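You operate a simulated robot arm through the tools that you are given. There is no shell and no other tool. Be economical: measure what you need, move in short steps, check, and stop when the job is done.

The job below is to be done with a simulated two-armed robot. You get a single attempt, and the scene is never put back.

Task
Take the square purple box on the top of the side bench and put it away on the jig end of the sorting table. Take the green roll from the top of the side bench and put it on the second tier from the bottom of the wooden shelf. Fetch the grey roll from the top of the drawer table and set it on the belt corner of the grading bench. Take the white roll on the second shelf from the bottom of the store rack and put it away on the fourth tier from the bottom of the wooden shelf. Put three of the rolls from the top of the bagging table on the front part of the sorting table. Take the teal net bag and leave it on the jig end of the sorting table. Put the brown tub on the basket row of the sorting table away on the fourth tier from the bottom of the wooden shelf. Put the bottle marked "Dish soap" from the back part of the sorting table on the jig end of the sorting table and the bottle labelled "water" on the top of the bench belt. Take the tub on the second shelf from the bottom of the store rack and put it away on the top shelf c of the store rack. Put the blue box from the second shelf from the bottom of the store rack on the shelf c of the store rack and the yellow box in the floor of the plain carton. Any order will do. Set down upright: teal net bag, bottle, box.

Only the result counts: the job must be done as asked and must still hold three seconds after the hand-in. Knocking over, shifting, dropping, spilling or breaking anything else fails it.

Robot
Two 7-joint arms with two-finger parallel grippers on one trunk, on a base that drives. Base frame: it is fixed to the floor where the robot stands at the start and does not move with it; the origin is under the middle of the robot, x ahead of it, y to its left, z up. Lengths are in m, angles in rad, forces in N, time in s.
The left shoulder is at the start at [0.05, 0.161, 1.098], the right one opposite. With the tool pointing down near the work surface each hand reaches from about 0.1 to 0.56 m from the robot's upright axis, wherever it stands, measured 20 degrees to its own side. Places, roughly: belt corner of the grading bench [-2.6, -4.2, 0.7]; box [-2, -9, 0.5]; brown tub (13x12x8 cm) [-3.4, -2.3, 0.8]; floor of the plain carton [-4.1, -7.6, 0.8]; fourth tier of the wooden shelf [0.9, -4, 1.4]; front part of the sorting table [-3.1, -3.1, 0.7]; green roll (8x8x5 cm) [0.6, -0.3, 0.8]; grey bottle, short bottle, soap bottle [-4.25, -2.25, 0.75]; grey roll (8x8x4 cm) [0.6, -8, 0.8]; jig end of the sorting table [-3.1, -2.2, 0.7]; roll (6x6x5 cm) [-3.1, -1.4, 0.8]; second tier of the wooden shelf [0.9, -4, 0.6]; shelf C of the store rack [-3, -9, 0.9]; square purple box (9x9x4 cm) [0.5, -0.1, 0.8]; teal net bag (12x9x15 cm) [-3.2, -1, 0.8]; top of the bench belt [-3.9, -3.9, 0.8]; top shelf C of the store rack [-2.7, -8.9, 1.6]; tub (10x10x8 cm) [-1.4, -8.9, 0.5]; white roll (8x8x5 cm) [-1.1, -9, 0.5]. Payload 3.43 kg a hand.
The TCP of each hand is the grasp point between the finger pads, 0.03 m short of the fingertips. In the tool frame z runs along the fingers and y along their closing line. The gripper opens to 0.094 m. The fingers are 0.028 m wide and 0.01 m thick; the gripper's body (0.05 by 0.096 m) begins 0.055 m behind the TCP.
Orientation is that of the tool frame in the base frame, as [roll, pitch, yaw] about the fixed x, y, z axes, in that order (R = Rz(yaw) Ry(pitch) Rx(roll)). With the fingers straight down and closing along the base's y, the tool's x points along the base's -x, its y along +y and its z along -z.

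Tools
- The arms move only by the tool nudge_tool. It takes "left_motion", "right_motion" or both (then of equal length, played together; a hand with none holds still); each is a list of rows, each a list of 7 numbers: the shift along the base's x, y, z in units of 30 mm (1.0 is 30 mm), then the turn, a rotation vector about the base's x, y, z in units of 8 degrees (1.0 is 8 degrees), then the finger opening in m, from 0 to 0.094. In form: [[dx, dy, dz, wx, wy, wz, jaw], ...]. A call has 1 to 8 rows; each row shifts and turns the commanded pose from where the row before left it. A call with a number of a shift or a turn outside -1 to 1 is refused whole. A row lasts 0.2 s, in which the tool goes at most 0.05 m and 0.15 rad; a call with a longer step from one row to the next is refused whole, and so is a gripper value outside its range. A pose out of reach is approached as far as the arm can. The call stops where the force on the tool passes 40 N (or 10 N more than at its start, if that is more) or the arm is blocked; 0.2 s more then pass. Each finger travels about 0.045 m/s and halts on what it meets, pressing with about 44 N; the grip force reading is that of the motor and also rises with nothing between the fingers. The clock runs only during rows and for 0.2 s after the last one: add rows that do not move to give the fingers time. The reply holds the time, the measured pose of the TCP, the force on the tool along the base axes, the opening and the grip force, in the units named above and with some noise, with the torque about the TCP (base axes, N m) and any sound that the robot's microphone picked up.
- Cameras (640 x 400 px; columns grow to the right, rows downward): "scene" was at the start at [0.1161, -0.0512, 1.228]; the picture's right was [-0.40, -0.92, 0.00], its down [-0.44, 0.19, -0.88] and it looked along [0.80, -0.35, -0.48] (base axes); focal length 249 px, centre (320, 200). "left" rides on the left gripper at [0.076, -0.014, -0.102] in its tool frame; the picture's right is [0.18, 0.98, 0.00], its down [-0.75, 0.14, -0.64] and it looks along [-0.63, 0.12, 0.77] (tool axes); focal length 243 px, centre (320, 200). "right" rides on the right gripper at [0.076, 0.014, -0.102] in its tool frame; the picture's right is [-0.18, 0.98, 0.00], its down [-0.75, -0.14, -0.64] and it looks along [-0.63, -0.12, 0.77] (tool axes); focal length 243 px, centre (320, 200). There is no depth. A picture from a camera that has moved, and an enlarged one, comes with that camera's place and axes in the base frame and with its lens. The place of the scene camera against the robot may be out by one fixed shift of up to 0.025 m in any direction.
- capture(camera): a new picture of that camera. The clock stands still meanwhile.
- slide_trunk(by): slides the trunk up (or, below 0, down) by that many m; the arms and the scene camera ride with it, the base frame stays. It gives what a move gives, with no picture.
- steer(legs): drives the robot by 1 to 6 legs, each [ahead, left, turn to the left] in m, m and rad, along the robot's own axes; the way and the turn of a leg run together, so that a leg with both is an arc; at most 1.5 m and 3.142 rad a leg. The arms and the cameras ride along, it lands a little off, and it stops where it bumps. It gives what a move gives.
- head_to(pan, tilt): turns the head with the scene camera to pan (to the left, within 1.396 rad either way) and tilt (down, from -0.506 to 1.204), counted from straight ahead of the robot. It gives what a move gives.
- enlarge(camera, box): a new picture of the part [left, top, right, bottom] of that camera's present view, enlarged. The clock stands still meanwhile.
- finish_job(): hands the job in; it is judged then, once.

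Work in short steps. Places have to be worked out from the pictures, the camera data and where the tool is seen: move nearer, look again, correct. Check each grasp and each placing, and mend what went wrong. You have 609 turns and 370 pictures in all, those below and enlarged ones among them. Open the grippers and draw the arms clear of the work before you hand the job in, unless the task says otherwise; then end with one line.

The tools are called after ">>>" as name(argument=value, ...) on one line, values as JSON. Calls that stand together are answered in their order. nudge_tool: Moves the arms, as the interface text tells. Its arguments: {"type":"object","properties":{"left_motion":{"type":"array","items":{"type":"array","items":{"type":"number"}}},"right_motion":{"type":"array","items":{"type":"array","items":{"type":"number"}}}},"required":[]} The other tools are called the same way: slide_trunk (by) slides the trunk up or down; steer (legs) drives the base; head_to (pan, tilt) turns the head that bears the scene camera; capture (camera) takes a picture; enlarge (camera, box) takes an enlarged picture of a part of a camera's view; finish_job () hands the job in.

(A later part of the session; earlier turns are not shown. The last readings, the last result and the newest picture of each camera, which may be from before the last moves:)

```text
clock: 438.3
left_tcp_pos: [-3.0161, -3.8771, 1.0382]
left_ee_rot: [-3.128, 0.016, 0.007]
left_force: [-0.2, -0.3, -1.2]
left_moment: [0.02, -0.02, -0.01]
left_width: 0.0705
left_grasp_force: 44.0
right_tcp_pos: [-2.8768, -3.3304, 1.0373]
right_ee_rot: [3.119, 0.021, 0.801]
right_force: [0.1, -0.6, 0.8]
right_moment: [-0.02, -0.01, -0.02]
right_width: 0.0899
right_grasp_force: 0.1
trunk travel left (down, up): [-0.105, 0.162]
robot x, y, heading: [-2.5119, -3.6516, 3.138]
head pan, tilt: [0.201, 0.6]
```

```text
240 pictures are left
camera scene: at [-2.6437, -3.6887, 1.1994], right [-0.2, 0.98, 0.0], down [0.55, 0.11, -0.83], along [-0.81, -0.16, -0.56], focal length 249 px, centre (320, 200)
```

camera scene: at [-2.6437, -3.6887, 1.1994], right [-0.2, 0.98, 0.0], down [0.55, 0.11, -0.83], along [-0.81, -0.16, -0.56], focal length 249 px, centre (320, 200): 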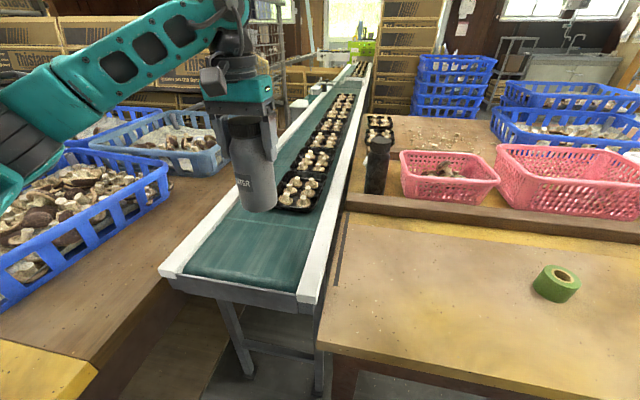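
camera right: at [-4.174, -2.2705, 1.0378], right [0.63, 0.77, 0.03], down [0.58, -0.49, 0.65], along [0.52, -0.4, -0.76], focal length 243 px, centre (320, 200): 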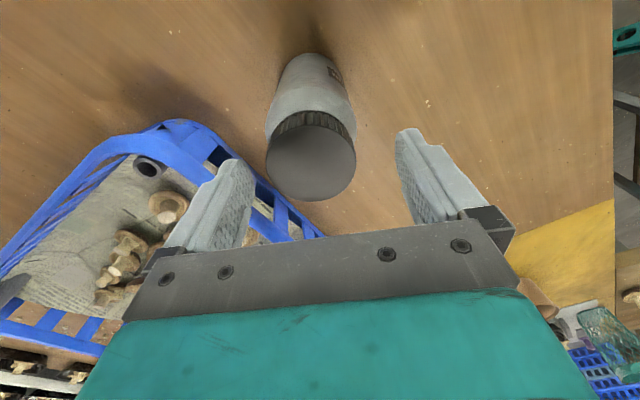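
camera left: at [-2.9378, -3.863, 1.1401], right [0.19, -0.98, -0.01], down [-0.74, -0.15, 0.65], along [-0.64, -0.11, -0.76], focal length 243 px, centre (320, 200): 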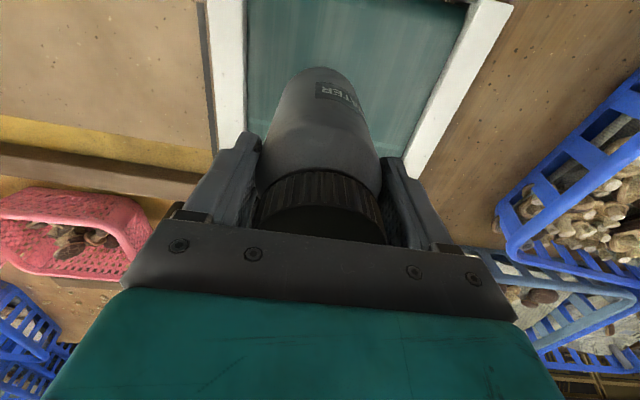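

I centre it on the belt (y≈-3.915) and lower until contact.

>>> nudge_tool(left_motion=[[-0.4, -0.65, 0, 0, 0, 0, 0.03], [0, -0.6, -0.5, 0, 0, 0, 0.03], [0, 0, -0.8, 0, 0, 0, 0.03], [0, 0, -0.8, 0, 0, 0, 0.03], [0, 0, -0.5, 0, 0, 0, 0.03], [0, 0, -0.3, 0, 0, 0, 0.03], [0, 0, -0.3, 0, 0, 0, 0.03], [0, 0, -0.3, 0, 0, 0, 0.03]])

>>> capture(camera="scene")

```text
clock: 440.1
left_tcp_pos: [-3.0274, -3.9169, 0.9341]
left_ee_rot: [-3.131, 0.013, 0.009]
left_force: [0.4, 0.0, -1.6]
left_moment: [0.01, -0.02, -0.03]
left_width: 0.0704
left_grasp_force: 43.6
right_tcp_pos: [-2.8778, -3.3311, 1.0376]
right_ee_rot: [3.119, 0.02, 0.802]
right_force: [0.0, 0.4, 0.6]
right_moment: [-0.02, 0.02, -0.03]
right_width: 0.0899
right_grasp_force: 0.0
trunk travel left (down, up): [-0.105, 0.162]
robot x, y, heading: [-2.5104, -3.656, 3.137]
head pan, tilt: [0.201, 0.6]
```

```text
239 pictures are left
camera scene: at [-2.6438, -3.6888, 1.1994], right [-0.2, 0.98, 0.0], down [0.55, 0.11, -0.82], along [-0.81, -0.16, -0.57], focal length 249 px, centre (320, 200)
```

scene: 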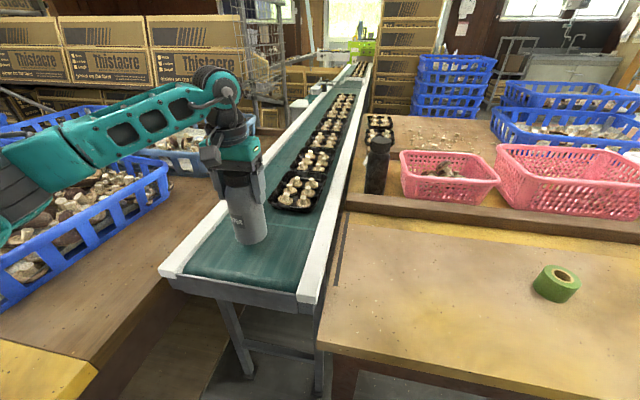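

Centred, not yet touching. I lower in small steps.

>>> nudge_tool(left_motion=[[0, 0, -0.25, 0, 0, 0, 0.03], [0, 0, -0.25, 0, 0, 0, 0.03], [0, 0, -0.25, 0, 0, 0, 0.03], [0, 0, -0.25, 0, 0, 0, 0.03], [0, 0, -0.25, 0, 0, 0, 0.03], [0, 0, -0.25, 0, 0, 0, 0.03], [0, 0, -0.25, 0, 0, 0, 0.03], [0, 0, -0.25, 0, 0, 0, 0.03]])

```text
clock: 441.3
left_tcp_pos: [-3.0279, -3.9157, 0.9091]
left_ee_rot: [-3.124, 0.031, 0.008]
left_force: [10.3, 1.7, 15.8]
left_moment: [-0.26, -0.96, 0.17]
left_width: 0.0706
left_grasp_force: 43.7
right_tcp_pos: [-2.8762, -3.3312, 1.0378]
right_ee_rot: [3.12, 0.026, 0.8]
right_force: [0.1, 1.4, 0.1]
right_moment: [0.01, 0.02, -0.01]
right_width: 0.09
right_grasp_force: 0.0
trunk travel left (down, up): [-0.105, 0.162]
robot x, y, heading: [-2.5054, -3.6564, 3.14]
head pan, tilt: [0.201, 0.6]
stopped in row 5 (left hand): the force on the tool passed its limit (the readings are from after the stop); the commanded pose is now the measured one
```

It rests on the belt (z≈0.777). I release and rise.

>>> nudge_tool(left_motion=[[0, 0, 0.07, 0, 0, 0, 0.03], [0, 0, 0, 0, 0, 0, 0.09], [0, 0, 0, 0, 0, 0, 0.09], [0, 0, 0, 0, 0, 0, 0.09], [0, 0, 1, 0, 0, 0, 0.09], [0, 0, 1, 0, 0, 0, 0.09], [0, 0, 1, 0, 0, 0, 0.09], [0, 0, 1, 0, 0, 0, 0.09]])

>>> capture(camera="scene")

```text
clock: 443.1
left_tcp_pos: [-3.0278, -3.9177, 1.0273]
left_ee_rot: [-3.126, 0.031, 0.011]
left_force: [0.0, -0.2, -0.8]
left_moment: [0.03, 0.0, -0.01]
left_width: 0.09
left_grasp_force: 0.1
right_tcp_pos: [-2.8776, -3.3314, 1.0371]
right_ee_rot: [3.119, 0.022, 0.802]
right_force: [-1.8, 0.5, 0.1]
right_moment: [-0.04, 0.05, 0.02]
right_width: 0.09
right_grasp_force: 0.1
trunk travel left (down, up): [-0.105, 0.162]
robot x, y, heading: [-2.5101, -3.6532, 3.142]
head pan, tilt: [0.201, 0.6]
```

```text
238 pictures are left
camera scene: at [-2.6434, -3.6886, 1.1994], right [-0.2, 0.98, 0.0], down [0.55, 0.11, -0.83], along [-0.81, -0.16, -0.56], focal length 249 px, centre (320, 200)
```

scene: 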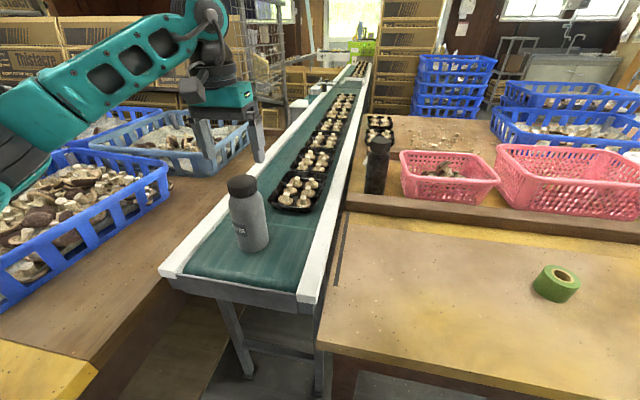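

WATER stands on the belt. Next the brown tub from the table's far side: I retract and drive back round to the corridor entrance.

>>> nudge_tool(left_motion=[[1, 0, 0.2, 0, 0, 0, 0.09], [1, 0, 0.2, 0, 0, 0, 0.09], [1, 0, 0, 0, 0, 0, 0.09], [1, 0, 0, 0, 0, 0, 0.09], [1, 0, 0, 0, 0, 0, 0.09], [1, 0, 0, 0, 0, 0, 0.09]])

>>> steer(legs=[[-0.28, 0, 0], [0, -1.35, 0], [0, -1.35, 0], [0, -1.28, 0]])

```text
clock: 444.5
left_tcp_pos: [-2.8483, -3.9164, 1.039]
left_ee_rot: [-3.126, 0.032, 0.011]
left_force: [0.5, 1.0, -0.6]
left_moment: [0.01, -0.01, -0.01]
left_width: 0.0899
left_grasp_force: 0.1
right_tcp_pos: [-2.8767, -3.3308, 1.0381]
right_ee_rot: [3.119, 0.02, 0.801]
right_force: [0.4, 0.2, -0.2]
right_moment: [-0.02, -0.01, -0.02]
right_width: 0.0901
right_grasp_force: 0.2
trunk travel left (down, up): [-0.105, 0.162]
robot x, y, heading: [-2.5091, -3.6553, 3.144]
head pan, tilt: [0.201, 0.6]
```

```text
clock: 465.5
left_tcp_pos: [-2.6326, 0.115, 1.04]
left_ee_rot: [-3.126, 0.031, 0.044]
left_force: [0.4, -0.3, -0.1]
left_moment: [-0.05, -0.01, 0.01]
left_width: 0.0901
left_grasp_force: 0.0
right_tcp_pos: [-2.681, 0.6982, 1.0379]
right_ee_rot: [3.119, 0.021, 0.836]
right_force: [1.0, 0.2, -0.4]
right_moment: [-0.02, -0.01, 0.01]
right_width: 0.0896
right_grasp_force: 0.0
trunk travel left (down, up): [-0.105, 0.162]
robot x, y, heading: [-2.3005, 0.3849, -3.11]
head pan, tilt: [0.201, 0.6]
```

I go through the corridor again (y≈0.33), behind the trolley, and turn to face the table end.

>>> steer(legs=[[0.75, 0, -0.031], [0.8, 0.03, 0], [0.72, 0.04, 0], [0, 0.75, 0], [0, 0.75, 0]])

```text
clock: 484.3
left_tcp_pos: [-4.9157, -1.423, 1.0386]
left_ee_rot: [-3.125, 0.031, 0.024]
left_force: [-0.6, -0.1, 0.6]
left_moment: [0.0, 0.04, -0.01]
left_width: 0.09
left_grasp_force: 0.1
right_tcp_pos: [-4.9522, -0.8375, 1.0381]
right_ee_rot: [3.119, 0.021, 0.818]
right_force: [0.3, -0.3, 0.4]
right_moment: [0.04, 0.0, -0.01]
right_width: 0.09
right_grasp_force: 0.2
trunk travel left (down, up): [-0.105, 0.162]
robot x, y, heading: [-4.582, -1.159, -3.129]
head pan, tilt: [0.201, 0.6]
```

I turn to face -y, go ahead first and then left, to keep clear of the gate post.

>>> steer(legs=[[0, 0.1, 0], [0, 0, 1.558], [0.43, 0, 0], [0, 0.76, 0]])

>>> head_to(pan=0.4, tilt=0.6)

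>>> capture(camera="scene")

>>> capture(camera="left")

```text
clock: 495.2
left_tcp_pos: [-3.5507, -2.0293, 1.039]
left_ee_rot: [-3.127, 0.032, 1.583]
left_force: [0.2, -0.2, 0.2]
left_moment: [-0.01, -0.01, 0.03]
left_width: 0.0899
left_grasp_force: 0.0
right_tcp_pos: [-4.1354, -2.0599, 1.0369]
right_ee_rot: [3.12, 0.02, 2.377]
right_force: [0.9, -0.2, -0.1]
right_moment: [-0.03, 0.01, 0.0]
right_width: 0.0898
right_grasp_force: 0.0
trunk travel left (down, up): [-0.105, 0.162]
robot x, y, heading: [-3.8135, -1.6897, -1.569]
head pan, tilt: [0.201, 0.6]
```

```text
clock: 495.9
left_tcp_pos: [-3.5509, -2.03, 1.0385]
left_ee_rot: [-3.127, 0.031, 1.586]
left_force: [-0.5, 0.2, -0.2]
left_moment: [0.02, -0.03, 0.0]
left_width: 0.0899
left_grasp_force: 0.0
right_tcp_pos: [-4.1371, -2.0594, 1.0368]
right_ee_rot: [3.119, 0.023, 2.376]
right_force: [-0.4, -0.3, 0.7]
right_moment: [-0.02, -0.03, -0.02]
right_width: 0.0901
right_grasp_force: 0.1
trunk travel left (down, up): [-0.105, 0.162]
robot x, y, heading: [-3.8127, -1.6897, -1.57]
head pan, tilt: [0.4, 0.6]
```

```text
237 pictures are left
camera scene: at [-3.7852, -1.8272, 1.1994], right [-0.92, -0.39, 0.0], down [-0.22, 0.52, -0.83], along [0.32, -0.76, -0.56], focal length 249 px, centre (320, 200)
```

scene: 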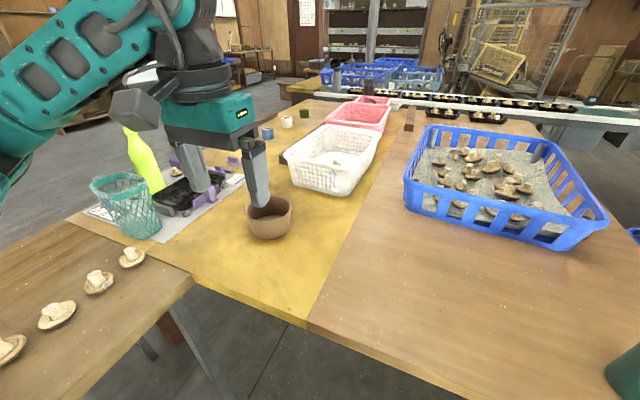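

```text
236 pictures are left
camera left: at [-3.5643, -1.9498, 1.1391], right [0.98, 0.2, -0.02], down [0.16, -0.73, 0.66], along [0.11, -0.65, -0.75], focal length 243 px, centre (320, 200)
```

left: 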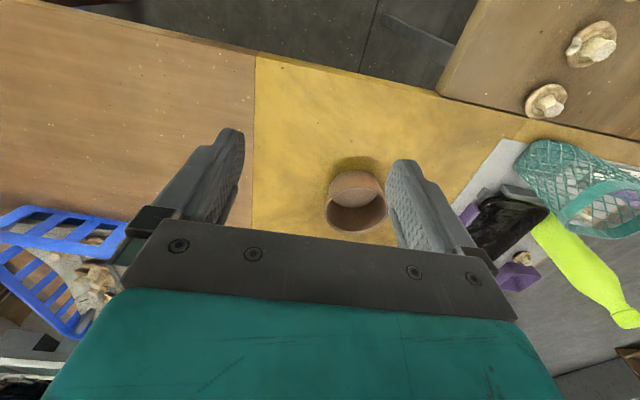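

Tub rim centre ≈(-3.455, -2.235), rim z≈0.82; I'll grip its -x wall at x≈-3.503. I move the left hand above that and look.

>>> nudge_tool(left_motion=[[0.23, -0.97, -0.6, 0, 0, 0, 0.05], [0.23, -0.97, -0.6, 0, 0, 0, 0.05], [0.23, -0.97, -0.6, 0, 0, 0, 0.05], [0.23, -0.97, -0.6, 0, 0, 0, 0.05], [0.23, -0.97, -0.7, 0, 0, 0, 0.05], [0.23, -0.97, -0.7, 0, 0, 0, 0.05], [0.23, -0.97, -0.7, 0, 0, 0, 0.05], [0, 0, 0, 0, 0, 0, 0.05]])

>>> capture(camera="left")

```text
clock: 497.7
left_tcp_pos: [-3.5013, -2.2341, 0.9028]
left_ee_rot: [-3.126, 0.031, 1.585]
left_force: [0.9, -0.2, -0.4]
left_moment: [0.04, 0.02, -0.04]
left_width: 0.0502
left_grasp_force: 0.0
right_tcp_pos: [-4.1367, -2.0596, 1.038]
right_ee_rot: [3.12, 0.021, 2.379]
right_force: [-0.2, 0.6, 0.8]
right_moment: [-0.01, -0.01, -0.02]
right_width: 0.0898
right_grasp_force: 0.0
trunk travel left (down, up): [-0.105, 0.162]
robot x, y, heading: [-3.8149, -1.6893, -1.567]
head pan, tilt: [0.4, 0.6]
```

```text
235 pictures are left
camera left: at [-3.5152, -2.1548, 1.0028], right [0.98, 0.2, -0.02], down [0.16, -0.73, 0.66], along [0.12, -0.65, -0.75], focal length 243 px, centre (320, 200)
```

left: 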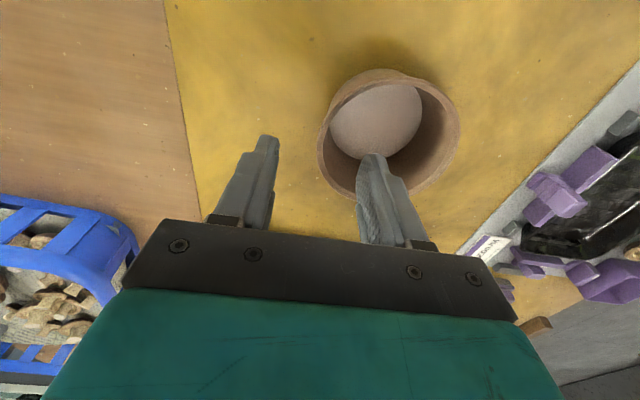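

The wall is right between the fingers. I adjust slightly, descend to ~0.818 and close.

>>> nudge_tool(left_motion=[[0.13, -0.3, -0.5, 0, 0, 0, 0.05], [0, 0, -0.8, 0, 0, 0, 0.05], [0, 0, -0.8, 0, 0, 0, 0.05], [0, 0, -0.7, 0, 0, 0, 0.05], [0, 0, 0, 0, 0, 0, 0], [0, 0, 0, 0, 0, 0, 0], [0, 0, 0, 0, 0, 0, 0], [0, 0, 0, 0, 0, 0, 0]])

>>> capture(camera="left")

```text
clock: 499.5
left_tcp_pos: [-3.4994, -2.2411, 0.8217]
left_ee_rot: [-3.125, 0.033, 1.585]
left_force: [0.1, 2.5, 5.8]
left_moment: [0.24, -0.68, 0.23]
left_width: 0.0099
left_grasp_force: 43.4
right_tcp_pos: [-4.1375, -2.0588, 1.0375]
right_ee_rot: [3.119, 0.022, 2.377]
right_force: [-1.4, -0.3, 0.3]
right_moment: [0.04, 0.02, 0.0]
right_width: 0.0899
right_grasp_force: 0.0
trunk travel left (down, up): [-0.105, 0.162]
robot x, y, heading: [-3.8142, -1.6913, -1.576]
head pan, tilt: [0.4, 0.6]
```

```text
234 pictures are left
camera left: at [-3.512, -2.1615, 0.9219], right [0.98, 0.2, -0.02], down [0.16, -0.73, 0.66], along [0.12, -0.65, -0.75], focal length 243 px, centre (320, 200)
```

left: 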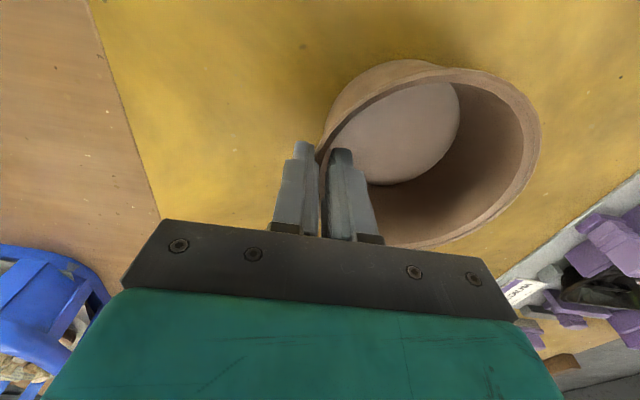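

Gripped. I lift the tub and draw it towards me.

>>> nudge_tool(left_motion=[[0, 0, 0.5, 0, 0, 0, 0], [0, 0, 1, 0, 0, 0, 0], [0, 0, 1, 0, 0, 0, 0], [0, 0, 1, 0, 0, 0, 0], [0, 0.2, 1, 0, 0, 0, 0], [0, 0.8, 1, 0, 0, 0, 0], [0, 0.9, 0.8, 0, 0, 0, 0], [0, 0.9, 0.5, 0, 0, 0, 0]])

>>> nudge_tool(left_motion=[[-0.2, 0.9, 0, 0, 0, 0, 0], [-0.2, 0.9, 0, 0, 0, 0, 0], [-0.2, 0.9, 0, 0, 0, 0, 0], [-0.2, 0.9, 0, 0, 0, 0, 0]])

>>> capture(camera="scene")

```text
clock: 501.3
left_tcp_pos: [-3.4958, -2.1578, 1.0228]
left_ee_rot: [-3.125, 0.032, 1.586]
left_force: [0.3, -0.2, -0.6]
left_moment: [0.04, 0.03, 0.0]
left_width: 0.0069
left_grasp_force: 41.2
right_tcp_pos: [-4.135, -2.0589, 1.0377]
right_ee_rot: [3.117, 0.021, 2.377]
right_force: [-0.1, -0.1, 0.4]
right_moment: [0.01, -0.04, 0.06]
right_width: 0.0903
right_grasp_force: 0.1
trunk travel left (down, up): [-0.105, 0.162]
robot x, y, heading: [-3.8107, -1.6908, -1.574]
head pan, tilt: [0.4, 0.6]
```

```text
clock: 502.3
left_tcp_pos: [-3.5218, -2.0498, 1.0247]
left_ee_rot: [-3.125, 0.031, 1.586]
left_force: [-0.1, 0.4, -1.2]
left_moment: [0.02, 0.05, 0.01]
left_width: 0.0068
left_grasp_force: 40.6
right_tcp_pos: [-4.1354, -2.0603, 1.0379]
right_ee_rot: [3.119, 0.021, 2.378]
right_force: [0.8, 0.3, 0.0]
right_moment: [-0.01, 0.0, 0.02]
right_width: 0.0901
right_grasp_force: 0.0
trunk travel left (down, up): [-0.105, 0.162]
robot x, y, heading: [-3.8116, -1.6886, -1.567]
head pan, tilt: [0.4, 0.6]
```

```text
233 pictures are left
camera scene: at [-3.7851, -1.827, 1.1994], right [-0.92, -0.39, 0.0], down [-0.22, 0.52, -0.83], along [0.32, -0.76, -0.56], focal length 249 px, centre (320, 200)
```

scene: 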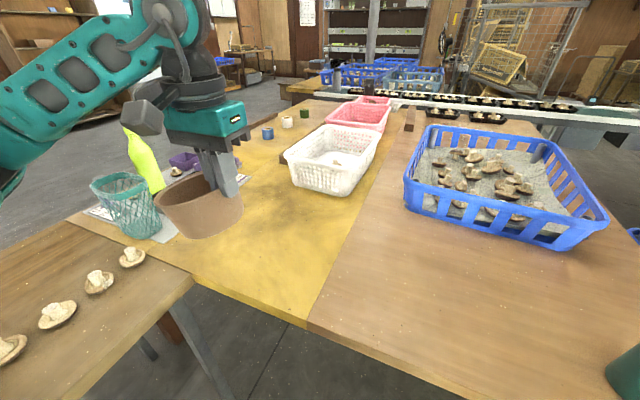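

Tub held upright. I leave by the same way: sideways, back, turn, and strafe to the corridor.

>>> steer(legs=[[0, -0.8, 0], [-0.45, 0, 0], [0, 0, -1.574], [0, -0.75, 0], [0, -0.75, 0]])

```text
clock: 520.1
left_tcp_pos: [-4.9351, -0.0325, 1.0246]
left_ee_rot: [-3.126, 0.031, -0.023]
left_force: [-0.1, 0.0, -1.0]
left_moment: [0.01, -0.02, -0.04]
left_width: 0.0061
left_grasp_force: 40.2
right_tcp_pos: [-4.9238, 0.5821, 1.0374]
right_ee_rot: [3.119, 0.022, 0.771]
right_force: [-0.6, 0.0, 0.1]
right_moment: [0.0, 0.01, -0.05]
right_width: 0.0898
right_grasp_force: 0.2
trunk travel left (down, up): [-0.105, 0.162]
robot x, y, heading: [-4.5676, 0.243, 3.104]
head pan, tilt: [0.4, 0.6]
```

The grip width crept down a little, so I check the tub before continuing.

>>> capture(camera="left")

```text
232 pictures are left
camera left: at [-4.8562, -0.0219, 1.1242], right [0.16, -0.99, -0.02], down [-0.74, -0.14, 0.66], along [-0.66, -0.09, -0.75], focal length 243 px, centre (320, 200)
```

left: 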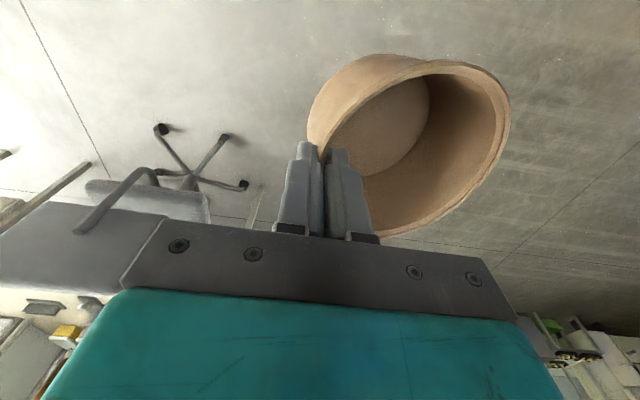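

The tub has slipped slightly in the grip. I'll drive carefully to the sorting table's front, set it down and re-grip deeper.

>>> steer(legs=[[-0.4, -0.09, 0.037], [-0.7, 0, 0], [-0.8, 0, 0], [-0.35, 0.3, 0]])

>>> capture(camera="left")

```text
clock: 532.4
left_tcp_pos: [-2.6693, -0.2635, 1.0236]
left_ee_rot: [-3.125, 0.031, 0.004]
left_force: [-0.1, 0.0, -1.2]
left_moment: [0.06, 0.04, 0.0]
left_width: 0.0055
left_grasp_force: 39.8
right_tcp_pos: [-2.6717, 0.3511, 1.0374]
right_ee_rot: [3.118, 0.02, 0.799]
right_force: [-0.3, -0.5, 0.0]
right_moment: [0.01, 0.02, 0.02]
right_width: 0.0902
right_grasp_force: 0.0
trunk travel left (down, up): [-0.105, 0.162]
robot x, y, heading: [-2.3059, 0.0226, 3.134]
head pan, tilt: [0.4, 0.6]
```

```text
231 pictures are left
camera left: at [-2.5886, -0.2506, 1.1241], right [0.19, -0.98, -0.02], down [-0.73, -0.16, 0.66], along [-0.65, -0.11, -0.75], focal length 243 px, centre (320, 200)
```

left: 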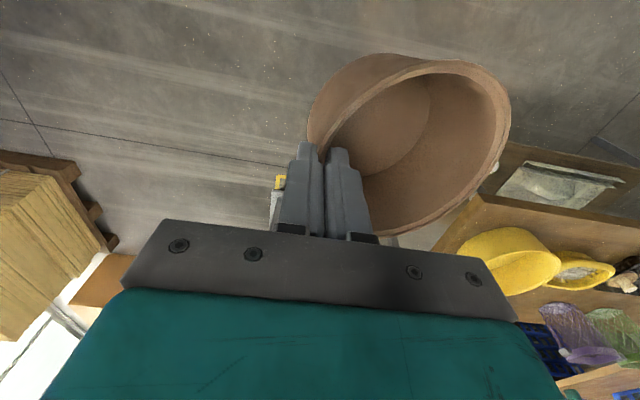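

No further slip. For the shelf I want the tub gripped with a tilted hand anyway, so I take it to the free spot on the sorting table (≈(-3.03, -2.68)) to re-grip.

>>> steer(legs=[[0, 1.19, 0.007], [0, 1.19, 0], [0.22, 0, 0]])

>>> nudge_tool(left_motion=[[-0.9, 0, 0, 0, 0, 0, 0], [-0.9, 0, 0, 0, 0, 0, 0], [-0.9, 0, -0.3, 0, 0, 0, 0], [-0.9, 0, -0.6, 0, 0, 0, 0], [0, 0, -0.6, 0, 0, 0, 0], [0, 0, 0, 0, 0, 0, 0]])

>>> head_to(pan=0.2, tilt=0.7)

>>> capture(camera="scene")

```text
clock: 545.4
left_tcp_pos: [-2.9027, -2.6513, 1.0242]
left_ee_rot: [-3.126, 0.033, -0.002]
left_force: [0.1, -0.3, -0.8]
left_moment: [0.02, -0.02, 0.03]
left_width: 0.0049
left_grasp_force: 39.0
right_tcp_pos: [-2.9041, -2.0353, 1.0372]
right_ee_rot: [3.12, 0.021, 0.793]
right_force: [-0.2, -0.5, 0.8]
right_moment: [0.0, 0.01, -0.01]
right_width: 0.0899
right_grasp_force: 0.0
trunk travel left (down, up): [-0.105, 0.162]
robot x, y, heading: [-2.5402, -2.3639, 3.134]
head pan, tilt: [0.4, 0.6]
```

```text
clock: 546.8
left_tcp_pos: [-3.0093, -2.6509, 0.9784]
left_ee_rot: [-3.126, 0.032, 0.001]
left_force: [-0.5, -0.3, -0.4]
left_moment: [0.03, 0.01, -0.02]
left_width: 0.0049
left_grasp_force: 39.0
right_tcp_pos: [-2.9042, -2.0358, 1.0377]
right_ee_rot: [3.119, 0.022, 0.792]
right_force: [-0.2, 0.7, -0.6]
right_moment: [0.0, -0.01, 0.01]
right_width: 0.0899
right_grasp_force: 0.0
trunk travel left (down, up): [-0.105, 0.162]
robot x, y, heading: [-2.5363, -2.3614, 3.126]
head pan, tilt: [0.4, 0.6]
```

```text
clock: 547.5
left_tcp_pos: [-3.0102, -2.6513, 0.9782]
left_ee_rot: [-3.127, 0.031, 0.002]
left_force: [-0.7, -0.5, -1.2]
left_moment: [0.05, -0.01, 0.03]
left_width: 0.0045
left_grasp_force: 39.3
right_tcp_pos: [-2.9041, -2.0368, 1.0378]
right_ee_rot: [3.12, 0.02, 0.793]
right_force: [-1.1, 0.1, 0.2]
right_moment: [-0.01, -0.01, -0.01]
right_width: 0.0902
right_grasp_force: 0.1
trunk travel left (down, up): [-0.105, 0.162]
robot x, y, heading: [-2.5397, -2.3666, 3.135]
head pan, tilt: [0.201, 0.7]
```

```text
230 pictures are left
camera scene: at [-2.6699, -2.3953, 1.1908], right [-0.19, 0.98, 0.0], down [0.63, 0.12, -0.77], along [-0.75, -0.14, -0.64], focal length 249 px, centre (320, 200)
```

scene: 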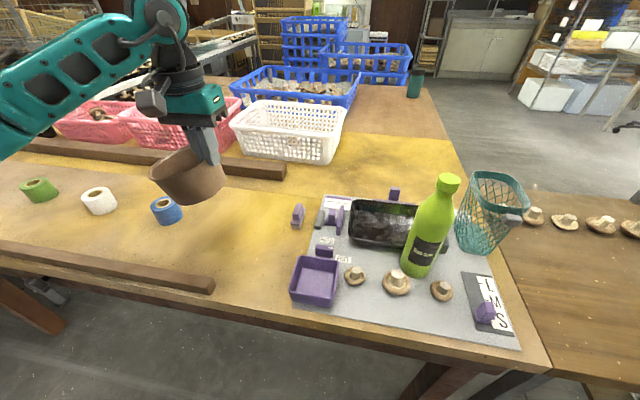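

I shift 3 cm right, away from the blue roll, and lower the tub to the table.

>>> nudge_tool(left_motion=[[0, 0.9, -0.3, 0, 0, 0, 0], [0, 0.1, -0.8, 0, 0, 0, 0], [0, 0, -0.8, 0, 0, 0, 0], [0, 0, -0.8, 0, 0, 0, 0], [0, 0, -0.7, 0, 0, 0, 0], [0, 0, -0.5, 0, 0, 0, 0], [0, 0, -0.4, 0, 0, 0, 0], [0, 0, -0.3, 0, 0, 0, 0]])

>>> enlarge(camera="scene", box=[100, 120, 340, 270])

```text
clock: 549.3
left_tcp_pos: [-3.0093, -2.6223, 0.8415]
left_ee_rot: [-3.125, 0.033, 0.0]
left_force: [-0.3, 1.7, 4.8]
left_moment: [-0.28, -0.08, 0.0]
left_width: 0.0045
left_grasp_force: 39.0
right_tcp_pos: [-2.9031, -2.036, 1.0374]
right_ee_rot: [3.119, 0.023, 0.792]
right_force: [0.3, 0.6, -0.9]
right_moment: [-0.01, 0.0, 0.01]
right_width: 0.09
right_grasp_force: 0.1
trunk travel left (down, up): [-0.105, 0.162]
robot x, y, heading: [-2.5396, -2.365, 3.131]
head pan, tilt: [0.201, 0.7]
```

```text
2.67 times, centred on (220, 195) of scene
camera zoom: at [-2.6695, -2.3948, 1.191], right [-0.19, 0.98, 0.0], down [0.63, 0.12, -0.77], along [-0.75, -0.14, -0.64], focal length 665 px, centre (587, 213)
```

zoom: 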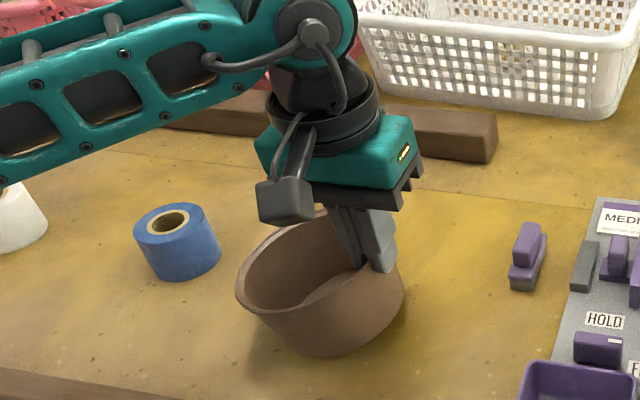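

The tub's left side touches; I lower a little further to level it, then release.

>>> nudge_tool(left_motion=[[0, 0, -0.25, 0, 0, 0, 0], [0, 0, -0.2, 0, 0, 0, 0], [0, 0, 0, 0, 0, 0, 0.04], [0, 0, 0, 0, 0, 0, 0.05], [0, 0, 0, 0, 0, 0, 0.05], [0, 0, 0.8, 0, 0, 0, 0.05], [0, 0, 1, 0, 0, 0, 0.05], [0, 0, 1, 0, 0, 0, 0.05]])

>>> enlarge(camera="scene", box=[100, 120, 340, 270])

>>> capture(camera="left")

```text
clock: 551.1
left_tcp_pos: [-3.01, -2.6224, 0.9124]
left_ee_rot: [-3.125, 0.032, 0.0]
left_force: [0.4, 0.0, 0.5]
left_moment: [0.0, 0.02, -0.02]
left_width: 0.0497
left_grasp_force: 0.1
right_tcp_pos: [-2.9042, -2.0352, 1.0378]
right_ee_rot: [3.118, 0.023, 0.792]
right_force: [0.5, -0.4, -0.6]
right_moment: [0.0, 0.02, 0.01]
right_width: 0.09
right_grasp_force: 0.1
trunk travel left (down, up): [-0.105, 0.162]
robot x, y, heading: [-2.5383, -2.3637, 3.128]
head pan, tilt: [0.201, 0.7]
```

```text
2.67 times, centred on (220, 195) of scene
camera zoom: at [-2.6698, -2.3951, 1.1908], right [-0.19, 0.98, 0.0], down [0.63, 0.12, -0.77], along [-0.75, -0.14, -0.64], focal length 665 px, centre (587, 213)
```

zoom: 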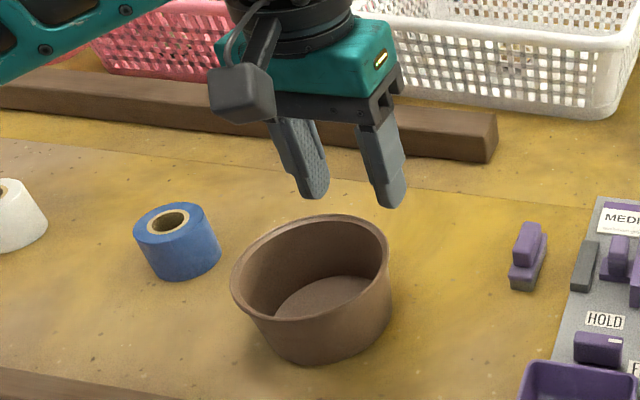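

```text
227 pictures are left
camera left: at [-2.931, -2.6098, 1.0118], right [0.18, -0.98, -0.02], down [-0.73, -0.15, 0.66], along [-0.65, -0.11, -0.75], focal length 243 px, centre (320, 200)
```

left: 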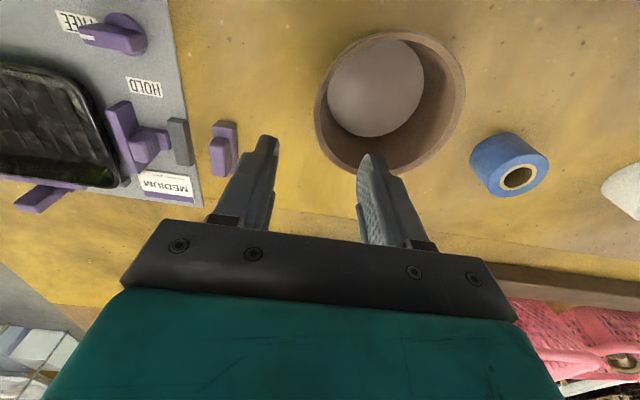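

The tub stands safely. Before re-gripping, I test how the left hand can be posed at tier-4 height: trunk up, hand raised and tilted forward.

>>> slide_trunk(by=0.16)

>>> nudge_tool(left_motion=[[0, 0, 1, 0, 1, 0, 0.05], [0, 0, 1, 0, 1, 0, 0.05], [0, 0, 1, 0, 1, 0, 0.05], [0, 0, 1, 0, 1, 0, 0.05], [0, 0, 1, 0, 1, 0, 0.05], [0, 0, 1, 0, 0, 0, 0.05], [0, 0, 1, 0, 0, 0, 0.05], [0, 0, 1, 0, 0, 0, 0.05]])

>>> nudge_tool(left_motion=[[0, 0, 1, 0, 0, 0, 0.05], [0, 0, 1, 0, 0, 0, 0.05], [0, 0, 1, 0, 0, 0, 0.05], [0, 0, 1, 0, 0, 0, 0.05]])

```text
clock: 552.9
left_tcp_pos: [-3.0109, -2.6219, 1.0716]
left_ee_rot: [-3.126, 0.031, 0.001]
left_force: [0.5, 0.6, -0.5]
left_moment: [-0.01, -0.01, -0.02]
left_width: 0.0501
left_grasp_force: 0.1
right_tcp_pos: [-2.9054, -2.037, 1.1968]
right_ee_rot: [3.119, 0.022, 0.792]
right_force: [-0.1, 0.3, 0.5]
right_moment: [-0.02, 0.0, 0.0]
right_width: 0.09
right_grasp_force: 0.0
trunk travel left (down, up): [-0.265, 0.002]
robot x, y, heading: [-2.5407, -2.3643, 3.131]
head pan, tilt: [0.201, 0.7]
```

```text
clock: 554.7
left_tcp_pos: [-3.0106, -2.6234, 1.3116]
left_ee_rot: [-3.126, 0.728, 0.0]
left_force: [-0.1, 0.0, -0.1]
left_moment: [0.01, -0.03, -0.02]
left_width: 0.0497
left_grasp_force: 0.0
right_tcp_pos: [-2.903, -2.0359, 1.1973]
right_ee_rot: [3.119, 0.022, 0.792]
right_force: [0.5, -0.4, 0.4]
right_moment: [0.02, -0.01, 0.02]
right_width: 0.0901
right_grasp_force: 0.1
trunk travel left (down, up): [-0.265, 0.002]
robot x, y, heading: [-2.538, -2.3677, 3.132]
head pan, tilt: [0.201, 0.7]
```

```text
clock: 555.7
left_tcp_pos: [-3.011, -2.6224, 1.432]
left_ee_rot: [-3.126, 0.728, 0.0]
left_force: [-0.1, -0.1, 0.8]
left_moment: [-0.01, -0.01, 0.03]
left_width: 0.0501
left_grasp_force: 0.2
right_tcp_pos: [-2.9041, -2.0375, 1.197]
right_ee_rot: [3.119, 0.022, 0.792]
right_force: [0.8, 0.5, -0.4]
right_moment: [0.0, 0.0, 0.02]
right_width: 0.09
right_grasp_force: 0.0
trunk travel left (down, up): [-0.265, 0.002]
robot x, y, heading: [-2.537, -2.3619, 3.132]
head pan, tilt: [0.201, 0.7]
```

The tilted pose is reachable at z 1.43. I lower the trunk and bring the tilted hand down above the tub's right wall (≈(-2.99, -2.62)).

>>> slide_trunk(by=-0.22)

>>> nudge_tool(left_motion=[[0.4, 0.05, -1, 0, 0, 0, 0.05], [0.3, 0, -1, 0, 0, 0, 0.05], [0, 0, -1, 0, 0, 0, 0.05], [0, 0, -1, 0, 0, 0, 0.05], [0, 0, -1, 0, 0, 0, 0.05], [0, 0, -1, 0, 0, 0, 0.05], [0, 0, -1, 0, 0, 0, 0.05], [0, 0, -1, 0, 0, 0, 0.05]])

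>>> nudge_tool(left_motion=[[0, 0, -1, 0, 0, 0, 0.05], [0, 0, -1, 0, 0, 0, 0.05], [0, 0, 0, 0, 0, 0, 0.05]])

>>> capture(camera="left")

>>> capture(camera="scene")

```text
clock: 558.0
left_tcp_pos: [-3.0109, -2.6224, 1.2141]
left_ee_rot: [-3.122, 0.729, 0.0]
left_force: [0.3, 0.1, -0.5]
left_moment: [-0.02, -0.03, 0.02]
left_width: 0.05
left_grasp_force: 0.2
right_tcp_pos: [-2.9036, -2.0358, 0.9775]
right_ee_rot: [3.118, 0.024, 0.793]
right_force: [-0.4, -0.2, 0.5]
right_moment: [0.0, 0.03, 0.03]
right_width: 0.0901
right_grasp_force: 0.1
trunk travel left (down, up): [-0.045, 0.222]
robot x, y, heading: [-2.541, -2.3667, 3.129]
head pan, tilt: [0.201, 0.7]
```

```text
clock: 559.8
left_tcp_pos: [-2.9886, -2.6229, 0.9735]
left_ee_rot: [-3.123, 0.728, 0.003]
left_force: [-0.4, 0.3, 0.5]
left_moment: [-0.01, 0.01, 0.04]
left_width: 0.0501
left_grasp_force: 0.1
right_tcp_pos: [-2.9039, -2.0371, 0.9786]
right_ee_rot: [3.119, 0.019, 0.791]
right_force: [0.2, 0.7, 0.5]
right_moment: [-0.02, -0.03, -0.01]
right_width: 0.0901
right_grasp_force: 0.1
trunk travel left (down, up): [-0.045, 0.222]
robot x, y, heading: [-2.5397, -2.3625, 3.133]
head pan, tilt: [0.201, 0.7]
```

```text
clock: 560.6
left_tcp_pos: [-2.9911, -2.622, 0.9135]
left_ee_rot: [-3.123, 0.731, -0.001]
left_force: [-0.5, 0.5, 0.3]
left_moment: [0.02, -0.01, 0.05]
left_width: 0.05
left_grasp_force: 0.1
right_tcp_pos: [-2.9039, -2.0345, 0.9778]
right_ee_rot: [3.12, 0.022, 0.791]
right_force: [0.0, 0.2, -0.4]
right_moment: [0.02, -0.04, -0.02]
right_width: 0.0901
right_grasp_force: 0.2
trunk travel left (down, up): [-0.045, 0.222]
robot x, y, heading: [-2.5403, -2.3633, 3.14]
head pan, tilt: [0.201, 0.7]
```

```text
226 pictures are left
camera left: at [-2.8648, -2.6094, 0.9392], right [0.13, -0.98, -0.14], down [-0.14, -0.15, 0.98], along [-0.98, -0.11, -0.15], focal length 243 px, centre (320, 200)
```

left: 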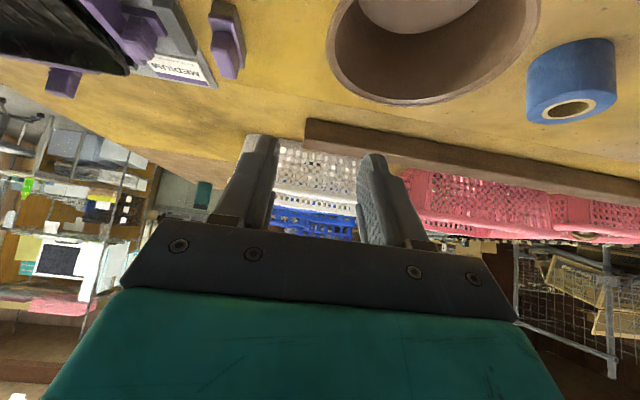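

```text
225 pictures are left
camera scene: at [-2.6699, -2.3952, 1.1308], right [-0.19, 0.98, 0.0], down [0.63, 0.12, -0.76], along [-0.75, -0.14, -0.64], focal length 249 px, centre (320, 200)
```

scene: 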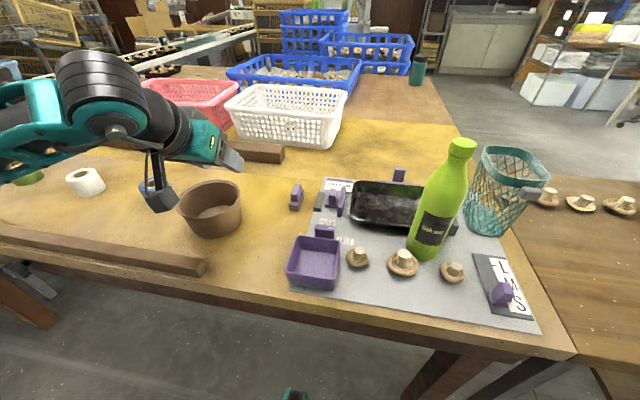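

The wall (y≈-2.618) lies between the fingers. I lower to z≈0.812 and close.

>>> nudge_tool(left_motion=[[0, 0.1, -0.8, 0, 0, 0, 0.05], [0, 0, -0.8, 0, 0, 0, 0.05], [0, 0, -0.8, 0, 0, 0, 0.05], [0, 0, -0.6, 0, 0, 0, 0.05], [0, 0, -0.4, 0, 0, 0, 0.05], [0, 0, 0, 0, 0, 0, 0.05]])

>>> capture(camera="left")

>>> enlarge(camera="scene", box=[100, 120, 340, 270])

```text
clock: 562.0
left_tcp_pos: [-2.9903, -2.6182, 0.81]
left_ee_rot: [-3.124, 0.73, 0.002]
left_force: [-0.2, 0.3, 0.4]
left_moment: [-0.01, -0.01, -0.02]
left_width: 0.0502
left_grasp_force: 0.1
right_tcp_pos: [-2.9039, -2.0362, 0.9776]
right_ee_rot: [3.118, 0.022, 0.793]
right_force: [1.0, -0.9, 0.2]
right_moment: [-0.01, -0.01, 0.0]
right_width: 0.0899
right_grasp_force: 0.1
trunk travel left (down, up): [-0.045, 0.222]
robot x, y, heading: [-2.5399, -2.3645, 3.133]
head pan, tilt: [0.201, 0.7]
```

```text
224 pictures are left
camera left: at [-2.8652, -2.6058, 0.8356], right [0.13, -0.98, -0.14], down [-0.14, -0.15, 0.98], along [-0.98, -0.11, -0.15], focal length 243 px, centre (320, 200)
```

left: 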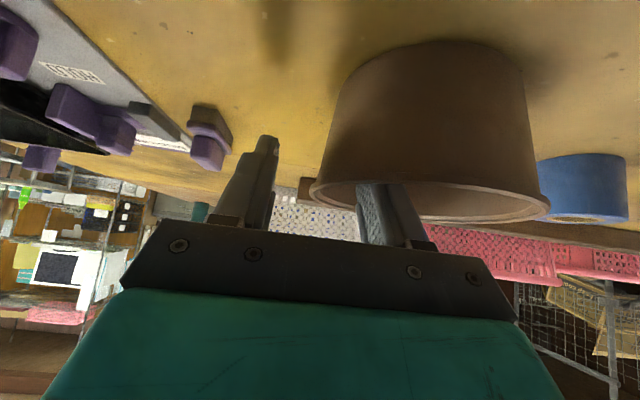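

```text
2.67 times, centred on (220, 195) of scene
camera zoom: at [-2.6699, -2.3952, 1.1308], right [-0.19, 0.98, 0.0], down [0.63, 0.12, -0.76], along [-0.75, -0.14, -0.64], focal length 665 px, centre (587, 213)
```

zoom: 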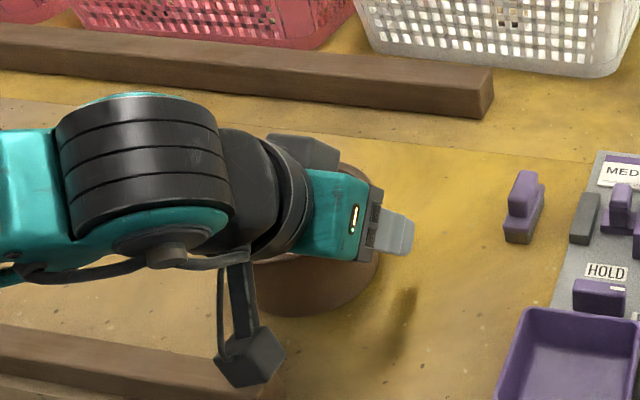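

The inner finger dips inside the tub as planned. I lower 7 mm more, close, and lift to test.

>>> nudge_tool(left_motion=[[0, 0, -0.23, 0, 0, 0, 0.05], [0, 0, 0, 0, 0, 0, 0], [0, 0, 0, 0, 0, 0, 0], [0, 0, 0, 0, 0, 0, 0], [0, 0, 0, 0, 0, 0, 0]])

>>> nudge_tool(left_motion=[[0, 0, 0.5, 0, 0, 0, 0], [0, 0, 0.7, 0, 0, 0, 0], [0, 0, 0.7, 0, 0, 0, 0], [0, 0, 0.7, 0, 0, 0, 0], [0, 0, 0, 0, 0, 0, 0]])

>>> capture(camera="left")

```text
clock: 563.2
left_tcp_pos: [-2.9897, -2.6178, 0.8036]
left_ee_rot: [-3.125, 0.729, 0.0]
left_force: [1.1, -0.4, 2.6]
left_moment: [-0.39, -0.03, 0.15]
left_width: 0.0142
left_grasp_force: 44.1
right_tcp_pos: [-2.9056, -2.0368, 0.9779]
right_ee_rot: [3.119, 0.023, 0.793]
right_force: [0.2, 0.1, -0.6]
right_moment: [-0.03, -0.02, 0.02]
right_width: 0.09
right_grasp_force: 0.0
trunk travel left (down, up): [-0.045, 0.222]
robot x, y, heading: [-2.5386, -2.3662, 3.133]
head pan, tilt: [0.201, 0.7]
```

```text
clock: 564.4
left_tcp_pos: [-2.9907, -2.619, 0.8818]
left_ee_rot: [-3.123, 0.729, 0.001]
left_force: [0.2, 0.2, -0.3]
left_moment: [0.03, -0.01, 0.02]
left_width: 0.0117
left_grasp_force: 43.8
right_tcp_pos: [-2.9035, -2.0354, 0.9765]
right_ee_rot: [3.12, 0.022, 0.794]
right_force: [-0.5, -0.4, -1.3]
right_moment: [0.0, -0.03, 0.02]
right_width: 0.0903
right_grasp_force: 0.0
trunk travel left (down, up): [-0.045, 0.222]
robot x, y, heading: [-2.5353, -2.3649, 3.13]
head pan, tilt: [0.201, 0.7]
```

```text
222 pictures are left
camera left: at [-2.8656, -2.6062, 0.9074], right [0.13, -0.98, -0.13], down [-0.14, -0.15, 0.98], along [-0.98, -0.11, -0.15], focal length 243 px, centre (320, 200)
```

left: 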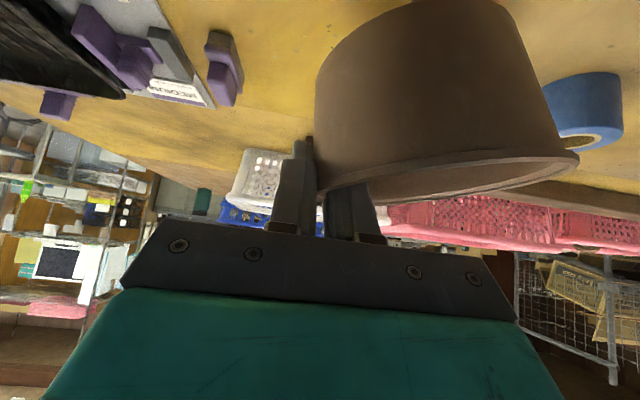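

Held deeper now (11.7 mm). I raise and draw it in, then back off, turn round, and drive to the wooden shelf.

>>> nudge_tool(left_motion=[[0.5, 0, 0.8, 0, 0, 0, 0], [0.5, 0, 0.8, 0, 0, 0, 0], [0.5, 0, 0.8, 0, 0, 0, 0], [0.5, 0, 0.8, 0, 0, 0, 0], [0.5, 0, 0.8, 0, 0, 0, 0], [0, 0, 0, 0, 0, 0, 0]])

>>> steer(legs=[[-0.7, 0, 0.01], [0, 0, 3.14], [0.7, -0.75, 0], [0.7, -0.65, 0]])

>>> capture(camera="left")

>>> head_to(pan=0.0, tilt=0.0)

>>> capture(camera="scene")

```text
clock: 565.8
left_tcp_pos: [-2.9156, -2.6163, 1.0027]
left_ee_rot: [-3.124, 0.729, -0.001]
left_force: [-0.3, 0.0, -1.3]
left_moment: [-0.01, 0.0, -0.03]
left_width: 0.0114
left_grasp_force: 44.2
right_tcp_pos: [-2.9047, -2.0361, 0.9774]
right_ee_rot: [3.118, 0.024, 0.792]
right_force: [0.9, -0.3, 0.6]
right_moment: [0.01, -0.03, 0.0]
right_width: 0.0899
right_grasp_force: 0.1
trunk travel left (down, up): [-0.045, 0.222]
robot x, y, heading: [-2.5414, -2.3628, 3.135]
head pan, tilt: [0.201, 0.7]
```

```text
clock: 586.4
left_tcp_pos: [-0.1083, -3.5263, 1.0015]
left_ee_rot: [-3.125, 0.729, -3.118]
left_force: [-0.7, 0.3, -0.5]
left_moment: [-0.03, -0.05, 0.02]
left_width: 0.0111
left_grasp_force: 43.8
right_tcp_pos: [-0.107, -4.108, 0.9767]
right_ee_rot: [3.12, 0.022, -2.326]
right_force: [0.5, -0.5, -0.4]
right_moment: [0.02, 0.02, -0.01]
right_width: 0.09
right_grasp_force: 0.0
trunk travel left (down, up): [-0.045, 0.222]
robot x, y, heading: [-0.478, -3.7907, 0.013]
head pan, tilt: [0.201, 0.7]
```

```text
221 pictures are left
camera left: at [-0.2342, -3.5411, 1.0278], right [-0.15, 0.98, -0.14], down [0.13, 0.16, 0.98], along [0.98, 0.13, -0.15], focal length 243 px, centre (320, 200)
```

left: 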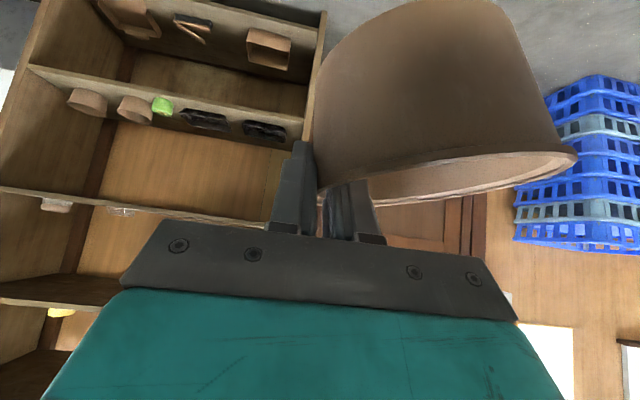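

```text
clock: 587.5
left_tcp_pos: [-0.1099, -3.5258, 1.0017]
left_ee_rot: [-3.125, 0.729, -3.116]
left_force: [-0.5, -0.7, -0.6]
left_moment: [-0.03, -0.01, 0.0]
left_width: 0.0114
left_grasp_force: 43.8
right_tcp_pos: [-0.1074, -4.1069, 0.9773]
right_ee_rot: [3.119, 0.023, -2.325]
right_force: [0.0, -1.2, 0.1]
right_moment: [0.0, -0.01, -0.01]
right_width: 0.0901
right_grasp_force: 0.1
trunk travel left (down, up): [-0.045, 0.222]
robot x, y, heading: [-0.4812, -3.7829, 0.002]
head pan, tilt: [0.0, 0.0]
```

```text
220 pictures are left
camera scene: at [-0.3571, -3.8005, 1.1945], right [0.01, -1.0, 0.0], down [0.0, 0.0, -1.0], along [1.0, 0.01, 0.0], focal length 249 px, centre (320, 200)
```

scene: 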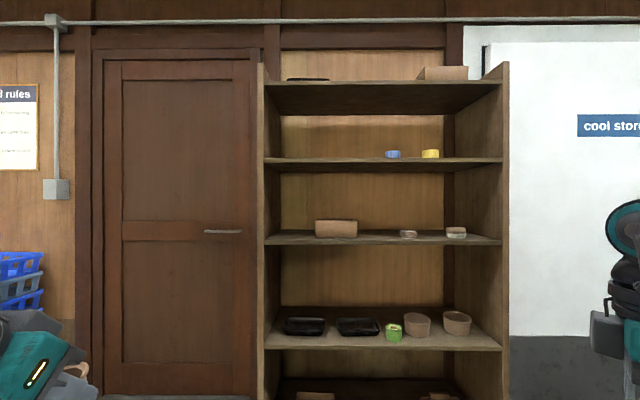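

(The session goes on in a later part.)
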